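You operate a simulated robot arm through the tools that you are given. There is no shell and no other tool. Be economical: measure what you need, move in short steps, check, and stop when the job is done.

Carry out the task below with a simulated robot arm. There is one attempt and no reset: what you move stays moved.

JOB
Put the white label labelled "peas" from the folding table on top of the pink bottle marked cordial.

Only the result counts: the job must be done as asked and must still hold three seconds after the hand-in. Knocking over, shifting, dropping, spilling or breaking anything else fails it.

ROBOT AND FRAMES
A 5-joint arm with a two-finger parallel gripper, fixed in place. Base frame: the origin is at the foot of the arm, x ahead of it, y to its left, z up; the work surface is at about z = 0. Readings come in m, rad, newtons and seconds.
With the tool pointing down near the work surface it reaches from about 0.26 to 0.6 m from the base axis. Its first joint turns from -1.152 to 1.152 rad. The tool tilts only in the upright plane through the base axis and itself; it spins freely about its own axis. Payload 1.57 kg.
Tool frame: the origin (TCP) lies between the finger pads and is the grasp point; the fingertips stand 0.03 m ahead of it; z points along the fingers, y is the line along which they close. The gripper opens to 0.08 m. The fingers are 0.017 m wide and 0.012 m thick; the gripper's body (0.04 by 0.082 m) begins 0.08 m behind the TCP.
Orientation is that of the tool frame in the base frame, as a unit quaternion [x, y, z, w]. With the fingers straight down and closing along the base's y, the tool's x points along the base's -x, its y along +y and its z along -z.

CONTROLS
- The arm moves only by the tool nudge_tool. Its argument "moves" is a list of rows, each an object of numbers (a shift or turn left out is 0, a gripper value left out holds the last): "dx", "dy", "dz": the shift along the tool's x, y, z in m; "yaw": the turn about the tool's z in rad; "gripper": the opening, from 0 (shut) to 1 (fully open). In form: [{"dx": .., "dy": .., "dz": .., "yaw": .., "gripper": ..}, ...]. A call has 1 to 20 rows; each row is the pose to reach, as a shift and turn from the pose commanded when the call began, along the tool's axes at that moment. Rows are played at 5 a second. More than 0.05 m and 0.15 rad between two rows, or a gripper value outside its range, and nothing of the call is played. Where a pose cannot be reached the arm comes as near as it can. A force on the tool above 40 N (or 10 N above the force at the start of the call, whichever is more), or a blocked arm, ends the call early, and 0.2 s more pass. The fingers move at their own pace (about 0.153 m/s each) and stop on an object; they squeeze with about 25 N. The grip force told is the motor's: it shows also when the fingers shut on nothing. Time passes only in rows, and 0.2 s behind the last, so rows that repeat a pose let the fingers close. The reply holds the time, the measured pose of the TCP, the force on the tool along the base axes, the opening and the grip force, in the units named above and with some noise, and new pictures: "pictures" is both (left out), scene, wrist or none.
- Cameras (640 x 400 px; columns grow to the right, rows downward): "scene" is fixed at [0.0451, 0.4032, 0.5156]; the picture's right is [-0.67, -0.74, 0.00], its down [-0.48, 0.44, -0.76] and it looks along [0.56, -0.51, -0.66] (base axes); focal length 314 px, centre (320, 200). "wrist" rides on the gripper at [0.072, -0.007, -0.122] in the tool frame; the picture's right is [0.09, 1.00, 0.00], its down [-0.84, 0.08, -0.54] and it looks along [-0.54, 0.05, 0.84] (tool axes); focal length 238 px, centre (320, 200). There is no depth. A picture from a camera that has moved, and an enlarged one, comes with that camera's place and axes in the base frame and with its lens.
- inspect(camera, box): a new picture of the part [left, top, right, bottom] of that camera's present view, enlarged. The clock stands still meanwhile.
- sign_off(): hands the job in; it is judged then, once.

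Work in short steps. Places have to be worked out from the pictures, the camera data and where the tool is seen: move nearer, look again, correct. Check each grasp and each placing, and mend what went wrong. You have 90 turns and 200 pictures in all, those below and enlarged ones among them. Open the gripper and draw the arm clear of the work before you hand the job in, unless the task says otherwise; then end with one line.

The tools are called after "Request:" as a command line: name --argument value ..., lists and objects as JSON in quotes. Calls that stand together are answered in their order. nudge_tool: Moves the arm, as the interface text tells. Its arguments: {"type":"object","properties":{"moves":{"type":"array"},"pictures":{"type":"string","enum":["both","scene","wrist","none"]}},"required":["moves"]} The other tools are called the same way: inspect (camera, box) takes an enlarged picture of a part of a camera's view; sign_off () hands the job in.

At the start:

```text
time: 0.0
tool_pos: [0.3635, 0.0481, 0.2391]
tool_rot: [-0.001, 1.0, 0.001, 0.0]
contact_force: [0.1, -0.5, 0.3]
opening: 0.08
grasp_force: 0.0
```

scene: 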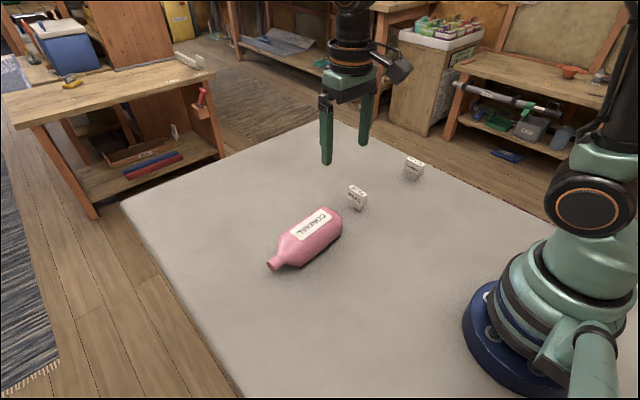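
wrist: 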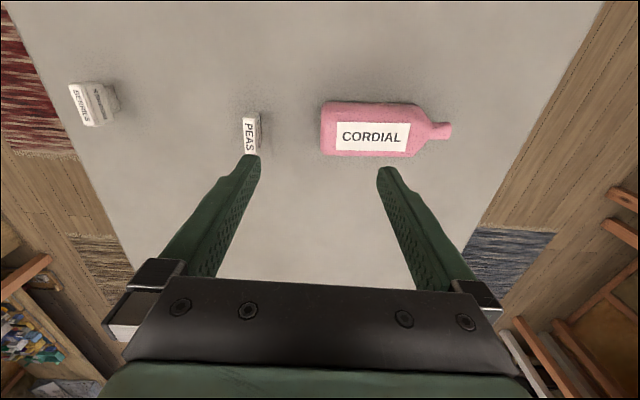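

The bottle lies on its side, and two small white labels stand on the table. I'll enlarge both views to measure them.

Request:
inspect --camera "scene" --box '[250, 140, 440, 280]'

Request:
inspect --camera "wrist" --box '[220, 80, 470, 180]'

```text
2.86 times, centred on (345, 210) of scene
camera zoom: at [0.0451, 0.4032, 0.5156], right [-0.67, -0.74, 0.0], down [-0.48, 0.44, -0.76], along [0.56, -0.51, -0.66], focal length 898 px, centre (249, 171)
```

zoom: 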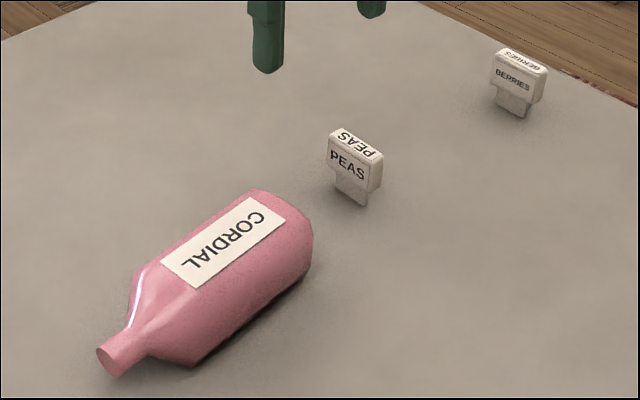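

```text
2.56 times, centred on (345, 130) of wrist
camera zoom: at [0.2927, 0.0426, 0.3625], right [-0.09, 1.0, 0.0], down [0.84, 0.08, 0.54], along [0.54, 0.05, -0.84], focal length 610 px, centre (256, 379)
```

zoom: 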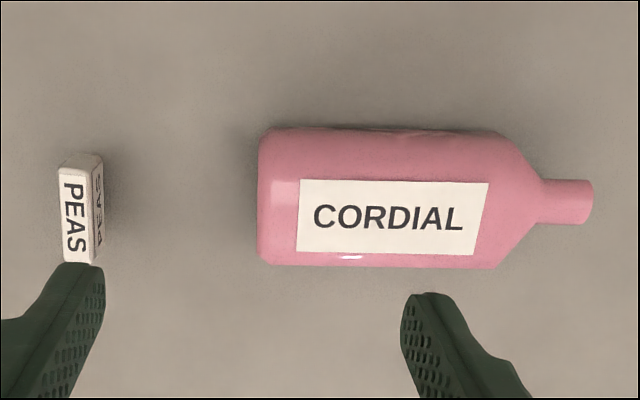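

The PEAS label is at about (0.402, -0.042), with its top at z≈0.047. Its long side runs along x and it is about 16 mm thick along y. I'll move above it and look again from closer.

Request:
nudge_tool --moves '[{"dx": -0.02, "dy": -0.045, "dz": 0.0}, {"dx": -0.035, "dy": -0.09, "dz": 0.03}, {"dx": -0.035, "dy": -0.09, "dz": 0.07}, {"dx": -0.035, "dy": -0.09, "dz": 0.11}, {"dx": -0.035, "dy": -0.09, "dz": 0.11}]'

```text
refused: row 2 steps farther than a row can; nothing moved
```

Row 2 was slightly too long a step, so I'm splitting it into smaller ones.

Request:
nudge_tool --moves '[{"dx": -0.015, "dy": -0.035}, {"dx": -0.03, "dy": -0.065}, {"dx": -0.035, "dy": -0.09, "dz": 0.03}, {"dx": -0.035, "dy": -0.09, "dz": 0.07}, {"dx": -0.035, "dy": -0.09, "dz": 0.11}, {"dx": -0.035, "dy": -0.09, "dz": 0.11}]'

```text
time: 1.4
tool_pos: [0.3948, -0.0361, 0.128]
tool_rot: [0.0, 1.0, -0.001, 0.0]
contact_force: [-0.1, 0.2, -0.8]
opening: 0.0799
grasp_force: 0.0
camera wrist: at [0.3249, -0.0437, 0.2512], right [-0.09, 1.0, 0.0], down [0.84, 0.08, 0.54], along [0.54, 0.05, -0.84], focal length 238 px, centre (320, 200)
```

scene: 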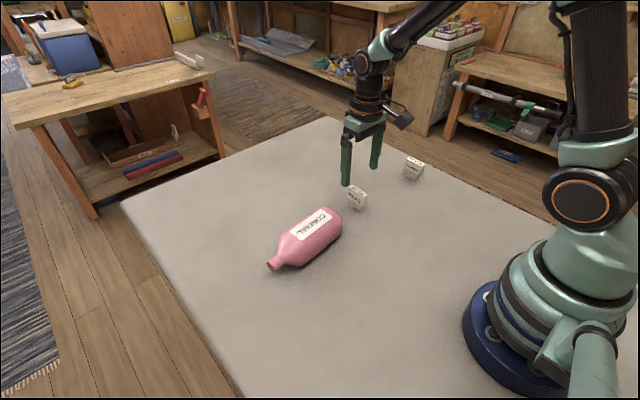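
wrist: 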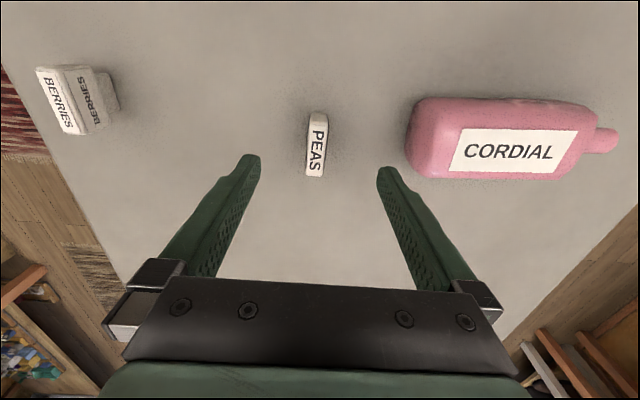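

Request:
inspect --camera "wrist" --box '[280, 90, 360, 190]'

Request:
inspect --camera "wrist" --box '[390, 80, 630, 200]'

Request:
inspect --camera "scene" --box '[260, 170, 380, 280]'

```text
4.00 times, centred on (320, 140) of wrist
camera zoom: at [0.3249, -0.0437, 0.2512], right [-0.09, 1.0, 0.0], down [0.84, 0.08, 0.54], along [0.54, 0.05, -0.84], focal length 953 px, centre (320, 440)
```

zoom: 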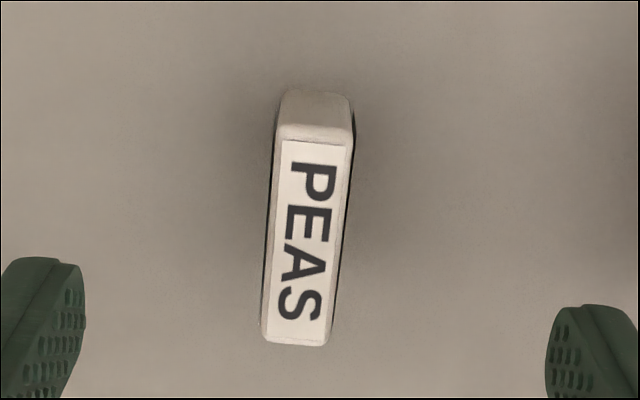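

```text
2.67 times, centred on (510, 140) of wrist
camera zoom: at [0.3249, -0.0437, 0.2512], right [-0.09, 1.0, 0.0], down [0.84, 0.08, 0.54], along [0.54, 0.05, -0.84], focal length 636 px, centre (-187, 360)
```

zoom: 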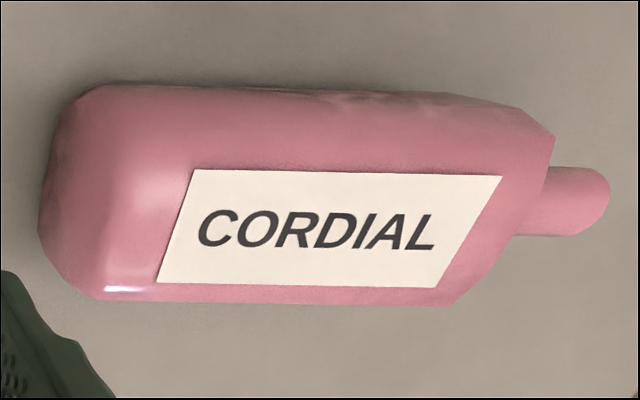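

```text
3.64 times, centred on (320, 225) of scene
camera zoom: at [0.0451, 0.4032, 0.5156], right [-0.67, -0.74, 0.0], down [-0.48, 0.44, -0.76], along [0.56, -0.51, -0.66], focal length 1144 px, centre (320, 109)
```

zoom: 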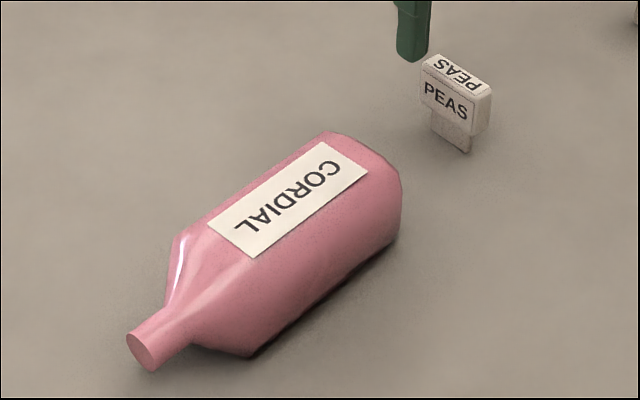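

The label's centre is at about (0.403, -0.040), aligned with x. The tool needs to shift about +0.008 in x and -0.004 in y. The bottle looks like a rounded box with a flat top. I'll descend partway and check.

Request:
nudge_tool --moves '[{"dx": -0.008, "dy": -0.004, "dz": 0.0}, {"dx": -0.008, "dy": -0.004, "dz": 0.03}, {"dx": -0.008, "dy": -0.004, "dz": 0.05}, {"dx": -0.008, "dy": -0.004, "dz": 0.05}]'

```text
time: 2.4
tool_pos: [0.4057, -0.0432, 0.0796]
tool_rot: [0.0, 1.0, 0.0, 0.001]
contact_force: [0.4, -0.3, -0.5]
opening: 0.08
grasp_force: 0.0
camera wrist: at [0.3337, -0.0502, 0.2021], right [-0.09, 1.0, 0.0], down [0.84, 0.08, 0.54], along [0.54, 0.05, -0.84], focal length 238 px, centre (320, 200)
```

scene: 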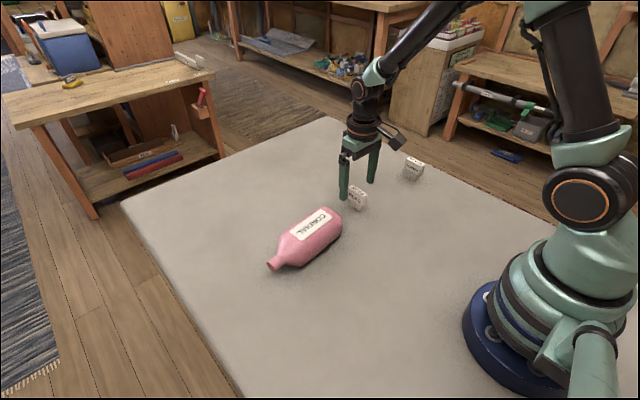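
wrist: 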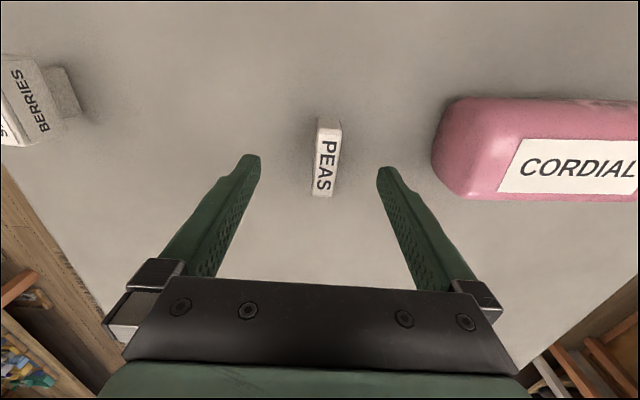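

The label is about 3 mm off the tool centre. I'll correct for that, then descend to z≈0.04 and close.

Request:
nudge_tool --moves '[{"dx": 0.003, "dy": 0.002, "dz": 0.01}, {"dx": 0.003, "dy": 0.002, "dz": 0.025}, {"dx": 0.003, "dy": 0.002, "dz": 0.04}, {"dx": 0.003, "dy": 0.002, "dz": 0.04}]'

```text
time: 3.4
tool_pos: [0.4038, -0.0416, 0.0392]
tool_rot: [0.0, 1.0, 0.0, 0.0]
contact_force: [-0.6, -0.1, -0.5]
opening: 0.0798
grasp_force: 0.0
camera wrist: at [0.3316, -0.0483, 0.1613], right [-0.09, 1.0, 0.0], down [0.84, 0.08, 0.54], along [0.54, 0.05, -0.84], focal length 238 px, centre (320, 200)
```

scene: 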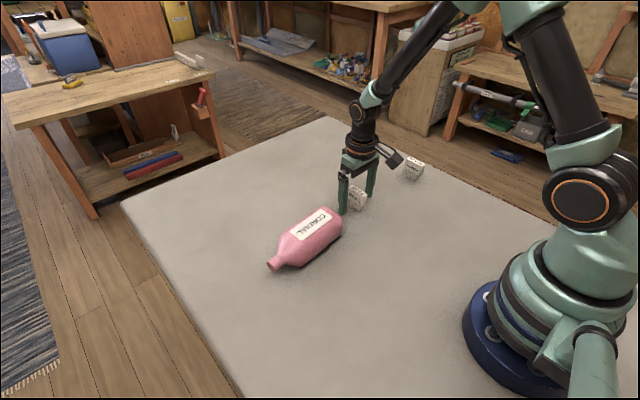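
wrist: 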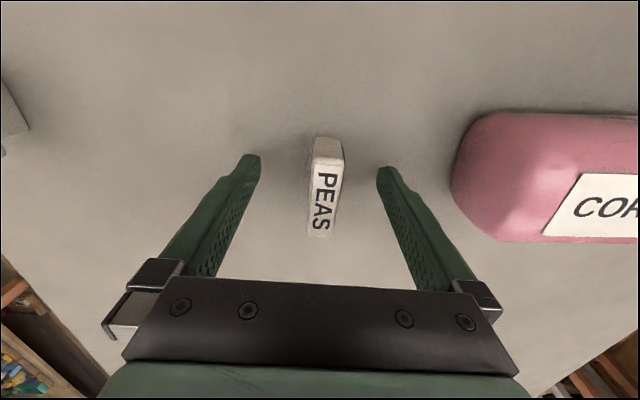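

The label is centred between the fingers, so I'll close on it.

Request:
nudge_tool --moves '[{"gripper": 0.5}, {"gripper": 0.1}, {"gripper": 0.1}, {"gripper": 0.1}]'

```text
time: 4.4
tool_pos: [0.4036, -0.0413, 0.0389]
tool_rot: [0.0, 1.0, 0.0, 0.0]
contact_force: [0.2, -0.4, 0.2]
opening: 0.0148
grasp_force: 24.8
camera wrist: at [0.3315, -0.0484, 0.1614], right [-0.09, 1.0, 0.0], down [0.84, 0.08, 0.54], along [0.54, 0.05, -0.84], focal length 238 px, centre (320, 200)
```

scene: 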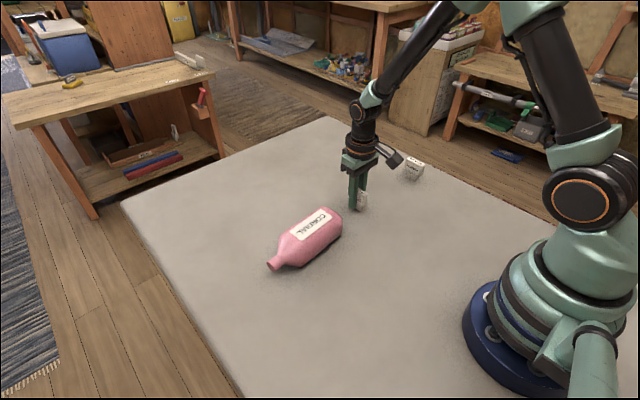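
wrist: 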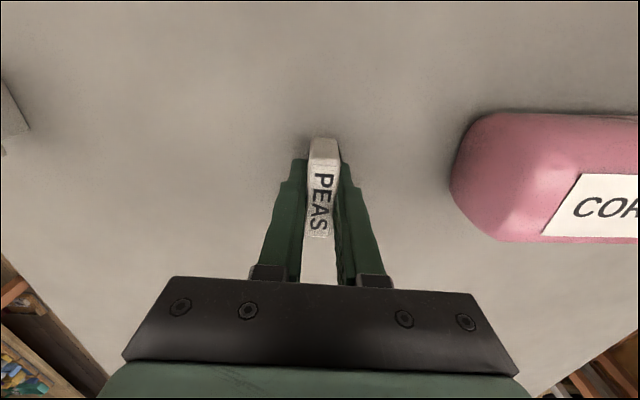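

The grip holds at an opening of 0.0148. I'll lift straight up and check the grasp, then look at the bottle again.

Request:
nudge_tool --moves '[{"dz": -0.02}, {"dz": -0.06}, {"dz": -0.1}, {"dz": -0.135}, {"dz": -0.135}]'

```text
time: 5.6
tool_pos: [0.4043, -0.0416, 0.1741]
tool_rot: [0.0, 1.0, 0.0, 0.0]
contact_force: [0.1, -0.3, 0.3]
opening: 0.0146
grasp_force: 24.9
camera wrist: at [0.3322, -0.0488, 0.2976], right [-0.09, 1.0, 0.0], down [0.84, 0.08, 0.54], along [0.54, 0.05, -0.84], focal length 238 px, centre (320, 200)
```

scene: 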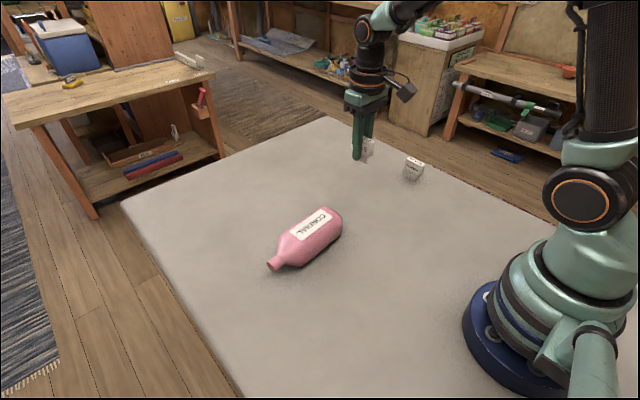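
wrist: 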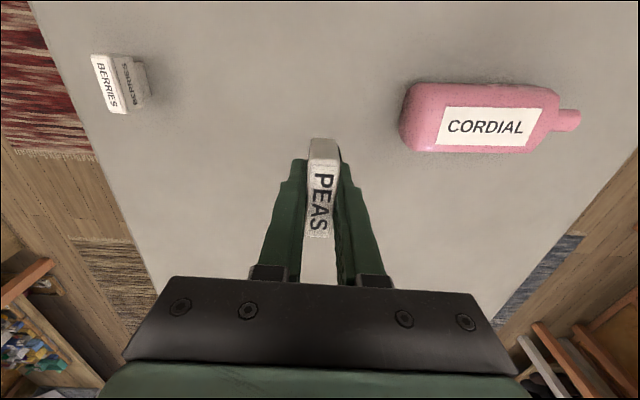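

The label is held. I'll carry it over the bottle at this height, aiming for about (0.385, 0.115).

Request:
nudge_tool --moves '[{"dx": 0.003, "dy": 0.03}, {"dx": 0.007, "dy": 0.07}, {"dx": 0.012, "dy": 0.11}, {"dx": 0.017, "dy": 0.14}, {"dx": 0.019, "dy": 0.156}, {"dx": 0.019, "dy": 0.156}]'

Request:
inspect --camera "scene" --box '[240, 120, 400, 280]'

```text
time: 7.0
tool_pos: [0.3864, 0.1164, 0.1731]
tool_rot: [0.0, 1.0, 0.001, 0.0]
contact_force: [0.7, -0.1, 0.4]
opening: 0.0147
grasp_force: 24.9
camera wrist: at [0.3147, 0.1098, 0.2963], right [-0.09, 1.0, 0.0], down [0.84, 0.08, 0.54], along [0.54, 0.05, -0.84], focal length 238 px, centre (320, 200)
```

scene: 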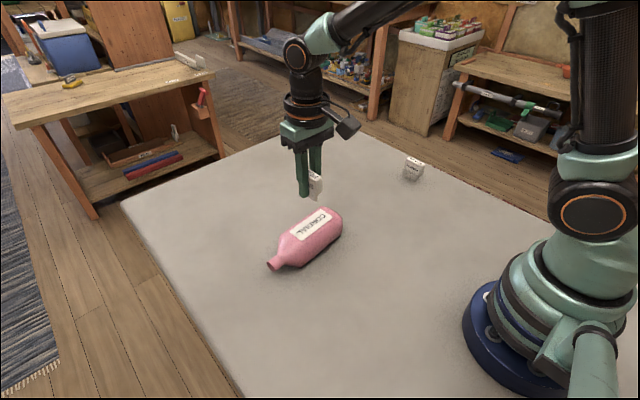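
wrist: 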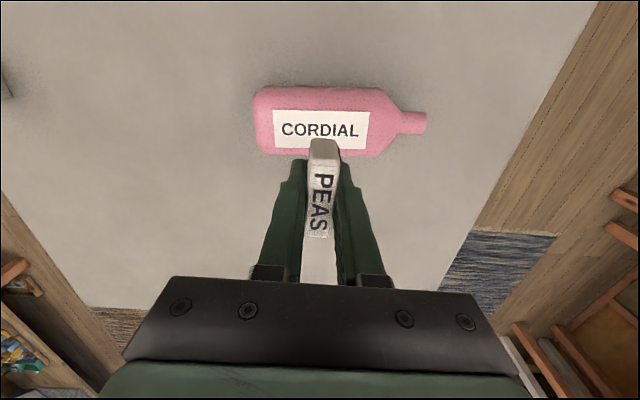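

```text
2.50 times, centred on (320, 200) of scene
camera zoom: at [0.0451, 0.4032, 0.5156], right [-0.67, -0.74, 0.0], down [-0.48, 0.44, -0.76], along [0.56, -0.51, -0.66], focal length 786 px, centre (320, 200)
```

zoom: 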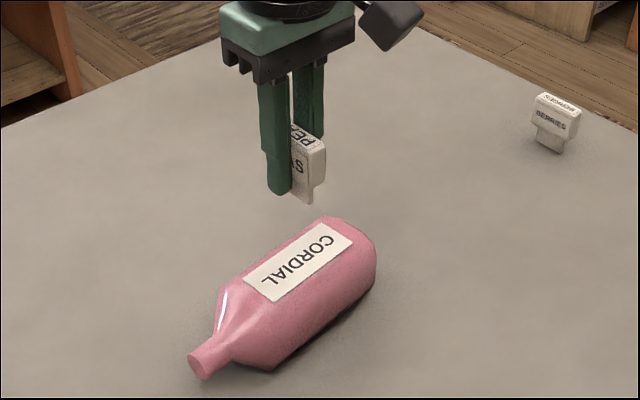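

The bottle's top centre is at about (0.382, 0.117, z≈0.062). I'll shift 4 mm in -x and descend to z≈0.112, leaving the label roughly 1 cm above the bottle.

Request:
nudge_tool --moves '[{"dx": 0.004, "dz": 0.02}, {"dx": 0.004, "dz": 0.045}, {"dx": 0.004, "dz": 0.061}, {"dx": 0.004, "dz": 0.061}]'

Request:
inspect --camera "scene" --box '[260, 160, 380, 280]'

```text
time: 8.0
tool_pos: [0.3816, 0.1136, 0.1142]
tool_rot: [0.0, 1.0, 0.0, 0.0]
contact_force: [0.4, 0.2, 0.3]
opening: 0.0147
grasp_force: 25.6
camera wrist: at [0.3109, 0.1071, 0.2369], right [-0.09, 1.0, 0.0], down [0.84, 0.08, 0.54], along [0.54, 0.05, -0.84], focal length 238 px, centre (320, 200)
```

scene: 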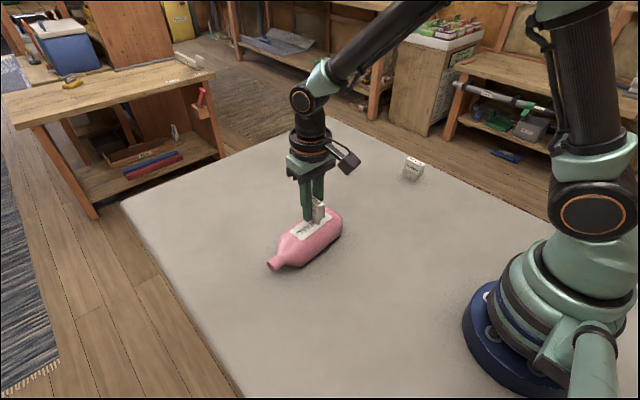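
wrist: 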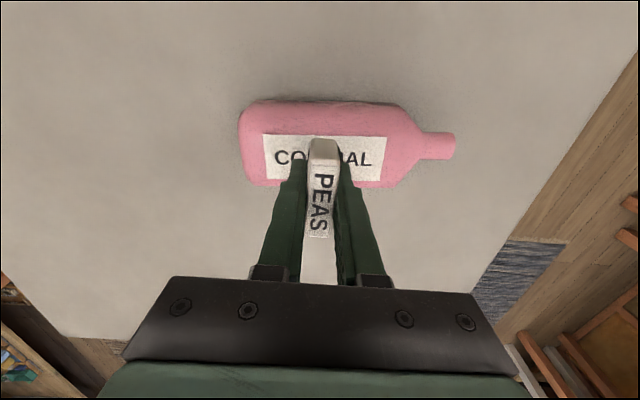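

```text
3.33 times, centred on (320, 220) of scene
camera zoom: at [0.0451, 0.4032, 0.5156], right [-0.67, -0.74, 0.0], down [-0.48, 0.44, -0.76], along [0.56, -0.51, -0.66], focal length 1048 px, centre (320, 133)
```

zoom: 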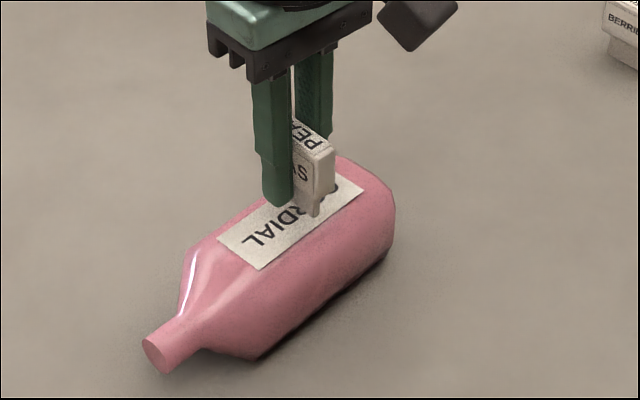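

The label is centred over the bottle. I'll come down in small steps, watching the contact force.

Request:
nudge_tool --moves '[{"dx": -0.001, "dz": 0.004}, {"dx": -0.001, "dz": 0.008}, {"dx": -0.001, "dz": 0.009}]' --pictures "none"

Request:
inspect --camera "scene" --box '[280, 180, 350, 250]'

```text
time: 8.8
tool_pos: [0.3829, 0.114, 0.1049]
tool_rot: [0.0, 1.0, 0.0, 0.0]
contact_force: [0.7, -0.7, 1.9]
opening: 0.0147
grasp_force: 25.4
```

```text
5.71 times, centred on (315, 215) of scene
camera zoom: at [0.0451, 0.4032, 0.5156], right [-0.67, -0.74, 0.0], down [-0.48, 0.44, -0.76], along [0.56, -0.51, -0.66], focal length 1797 px, centre (349, 114)
```

zoom: 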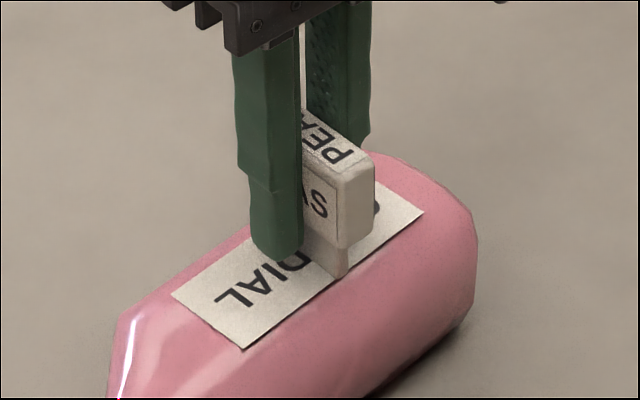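

There's light contact (Fz≈1.9). The stem sits about 3 mm too near the -x edge of the flat, so I'll lift slightly, shift +3 mm in x and lower again.

Request:
nudge_tool --moves '[{"dz": -0.005}, {"dx": -0.003, "dz": -0.005}, {"dx": -0.003, "dz": -0.003}, {"dx": -0.003, "dz": -0.001}, {"dx": -0.003, "dz": -0.001}]' --pictures "none"

Request:
inspect --camera "scene" --box '[280, 180, 350, 250]'

Request:
inspect --camera "wrist" --box '[220, 80, 470, 240]'

```text
time: 10.0
tool_pos: [0.3845, 0.1139, 0.1058]
tool_rot: [0.0, 1.0, 0.0, 0.0]
contact_force: [0.3, -0.2, -0.6]
opening: 0.0148
grasp_force: 25.0
```

```text
5.71 times, centred on (315, 215) of scene
camera zoom: at [0.0451, 0.4032, 0.5156], right [-0.67, -0.74, 0.0], down [-0.48, 0.44, -0.76], along [0.56, -0.51, -0.66], focal length 1797 px, centre (349, 114)
```

zoom: 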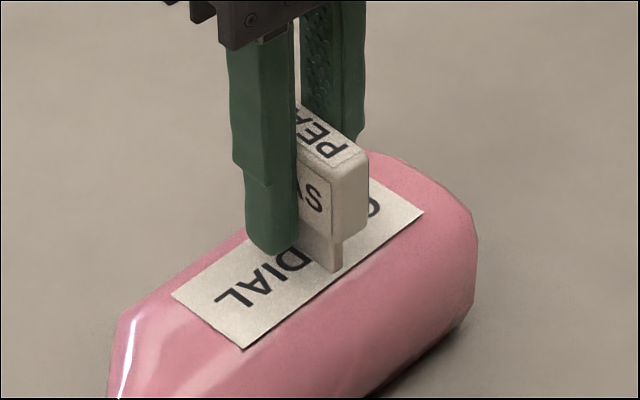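

```text
2.50 times, centred on (345, 160) of wrist
camera zoom: at [0.3138, 0.1068, 0.2276], right [-0.09, 1.0, 0.0], down [0.84, 0.08, 0.54], along [0.54, 0.05, -0.84], focal length 596 px, centre (258, 300)
```

zoom: 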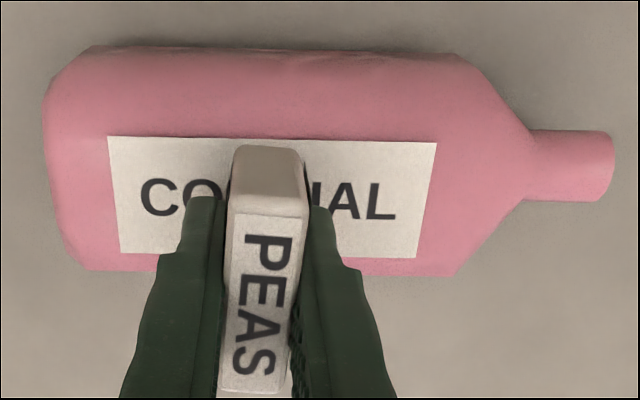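

Now it's centred: the paper's x centre is ≈0.385 and the tool is at 0.3845. I'll lower 1 mm at a time to feel for contact.

Request:
nudge_tool --moves '[{"dz": 0.001}, {"dz": 0.0015}, {"dz": 0.0015}]' --pictures "none"

```text
time: 10.8
tool_pos: [0.3856, 0.1137, 0.1047]
tool_rot: [0.0, 1.0, 0.0, 0.001]
contact_force: [-0.4, 0.1, 12.2]
opening: 0.0144
grasp_force: 24.7
```

Contact is firm at 12 N. I'll back off 0.8 mm to relieve it and check the force.

Request:
nudge_tool --moves '[{"dz": -0.0007}, {"dz": -0.0007}]' --pictures "none"

Request:
inspect --camera "scene" --box '[280, 180, 350, 250]'

```text
time: 11.4
tool_pos: [0.3834, 0.1121, 0.1047]
tool_rot: [0.0, 1.0, 0.0, 0.0]
contact_force: [2.1, 1.6, 4.8]
opening: 0.0148
grasp_force: 25.4
```

```text
5.71 times, centred on (315, 215) of scene
camera zoom: at [0.0451, 0.4032, 0.5157], right [-0.67, -0.74, 0.0], down [-0.48, 0.44, -0.76], along [0.56, -0.51, -0.66], focal length 1797 px, centre (349, 114)
```

zoom: 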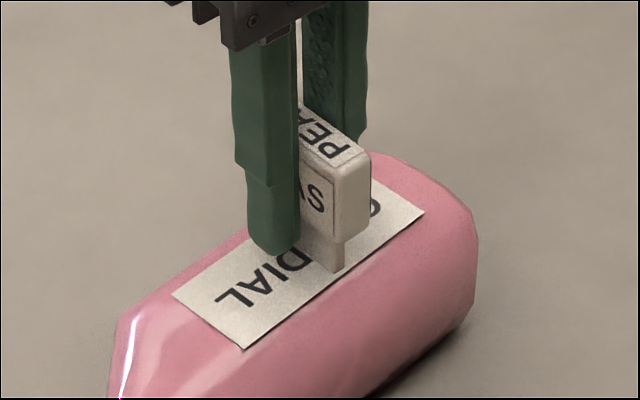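

The label rests on the top with a light load and the bottle hasn't moved. I'll open the fingers gradually in place.

Request:
nudge_tool --moves '[{"dz": -0.0003, "gripper": 0.2}, {"dz": -0.0003, "gripper": 0.25}, {"dz": -0.0003, "gripper": 0.35}, {"dz": -0.0003, "gripper": 0.45}, {"dz": -0.0003, "gripper": 0.45}]'

Request:
inspect --camera "scene" --box '[280, 180, 350, 250]'

```text
time: 12.6
tool_pos: [0.3852, 0.1138, 0.1039]
tool_rot: [0.0, 1.0, 0.0, 0.0]
contact_force: [-0.2, -0.1, -0.6]
opening: 0.0362
grasp_force: 0.1
camera wrist: at [0.3128, 0.1064, 0.2278], right [-0.09, 1.0, 0.0], down [0.84, 0.08, 0.54], along [0.54, 0.05, -0.84], focal length 238 px, centre (320, 200)
```

scene: 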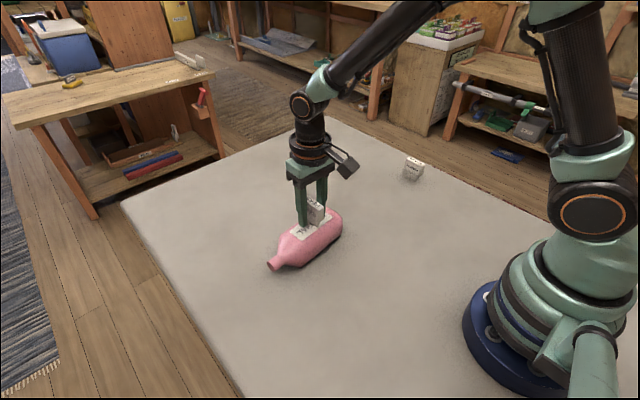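
wrist: 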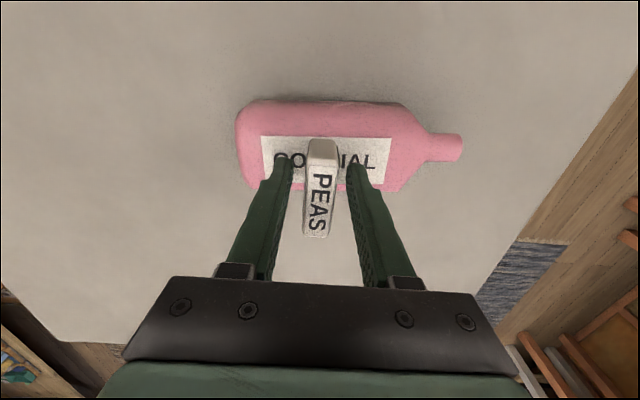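

```text
5.71 times, centred on (315, 215) of scene
camera zoom: at [0.0451, 0.4032, 0.5156], right [-0.67, -0.74, 0.0], down [-0.48, 0.44, -0.76], along [0.56, -0.51, -0.66], focal length 1797 px, centre (349, 114)
```

zoom: 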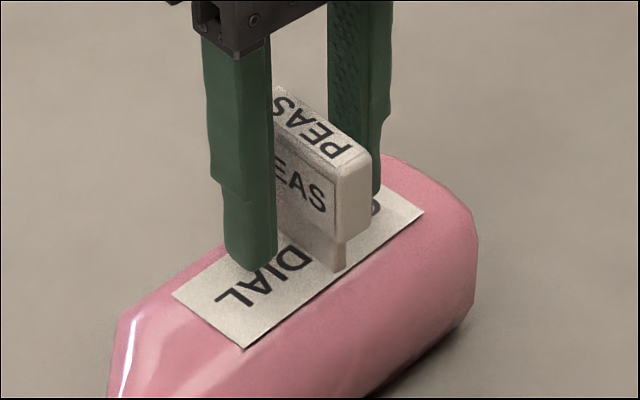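

The label stands free and steady. I'll open fully and withdraw straight up.

Request:
nudge_tool --moves '[{"dz": 0, "gripper": 0.8}, {"dz": -0.02, "gripper": 0.8}, {"dz": -0.05, "gripper": 0.8}, {"dz": -0.09, "gripper": 0.8}, {"dz": -0.13, "gripper": 0.8}, {"dz": -0.15, "gripper": 0.8}, {"dz": -0.15, "gripper": 0.8}, {"dz": -0.15, "gripper": 0.8}]'

Request:
inspect --camera "scene" --box '[270, 170, 360, 280]'

```text
time: 14.4
tool_pos: [0.3822, 0.1143, 0.254]
tool_rot: [0.0, 1.0, -0.001, 0.0]
contact_force: [-0.6, -0.3, 0.4]
opening: 0.0638
grasp_force: 0.0
camera wrist: at [0.312, 0.1071, 0.377], right [-0.09, 1.0, 0.0], down [0.84, 0.08, 0.54], along [0.54, 0.05, -0.84], focal length 238 px, centre (320, 200)
```

scene: 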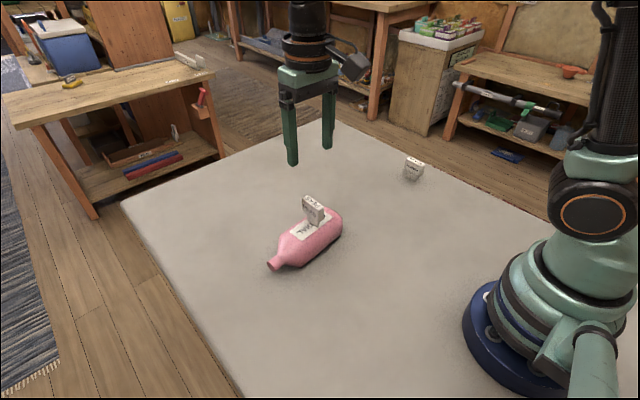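
wrist: 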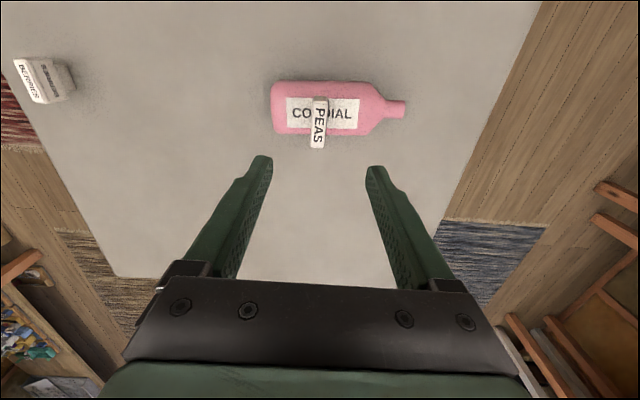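

```text
3.64 times, centred on (315, 225) of scene
camera zoom: at [0.0451, 0.4032, 0.5156], right [-0.67, -0.74, 0.0], down [-0.48, 0.44, -0.76], along [0.56, -0.51, -0.66], focal length 1144 px, centre (338, 109)
```

zoom: 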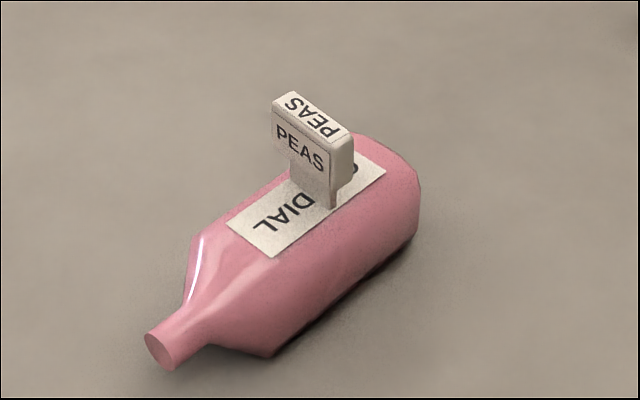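

The label stands upright on the bottle, nothing else has moved, and the arm is clear, so I'm handing in.

Request:
sign_off

```text
The job is handed in.
```

The "peas" label is standing on top of the pink cordial bottle. The gripper is open, the arm is clear, and nothing else looked disturbed in the last pictures before I handed in.
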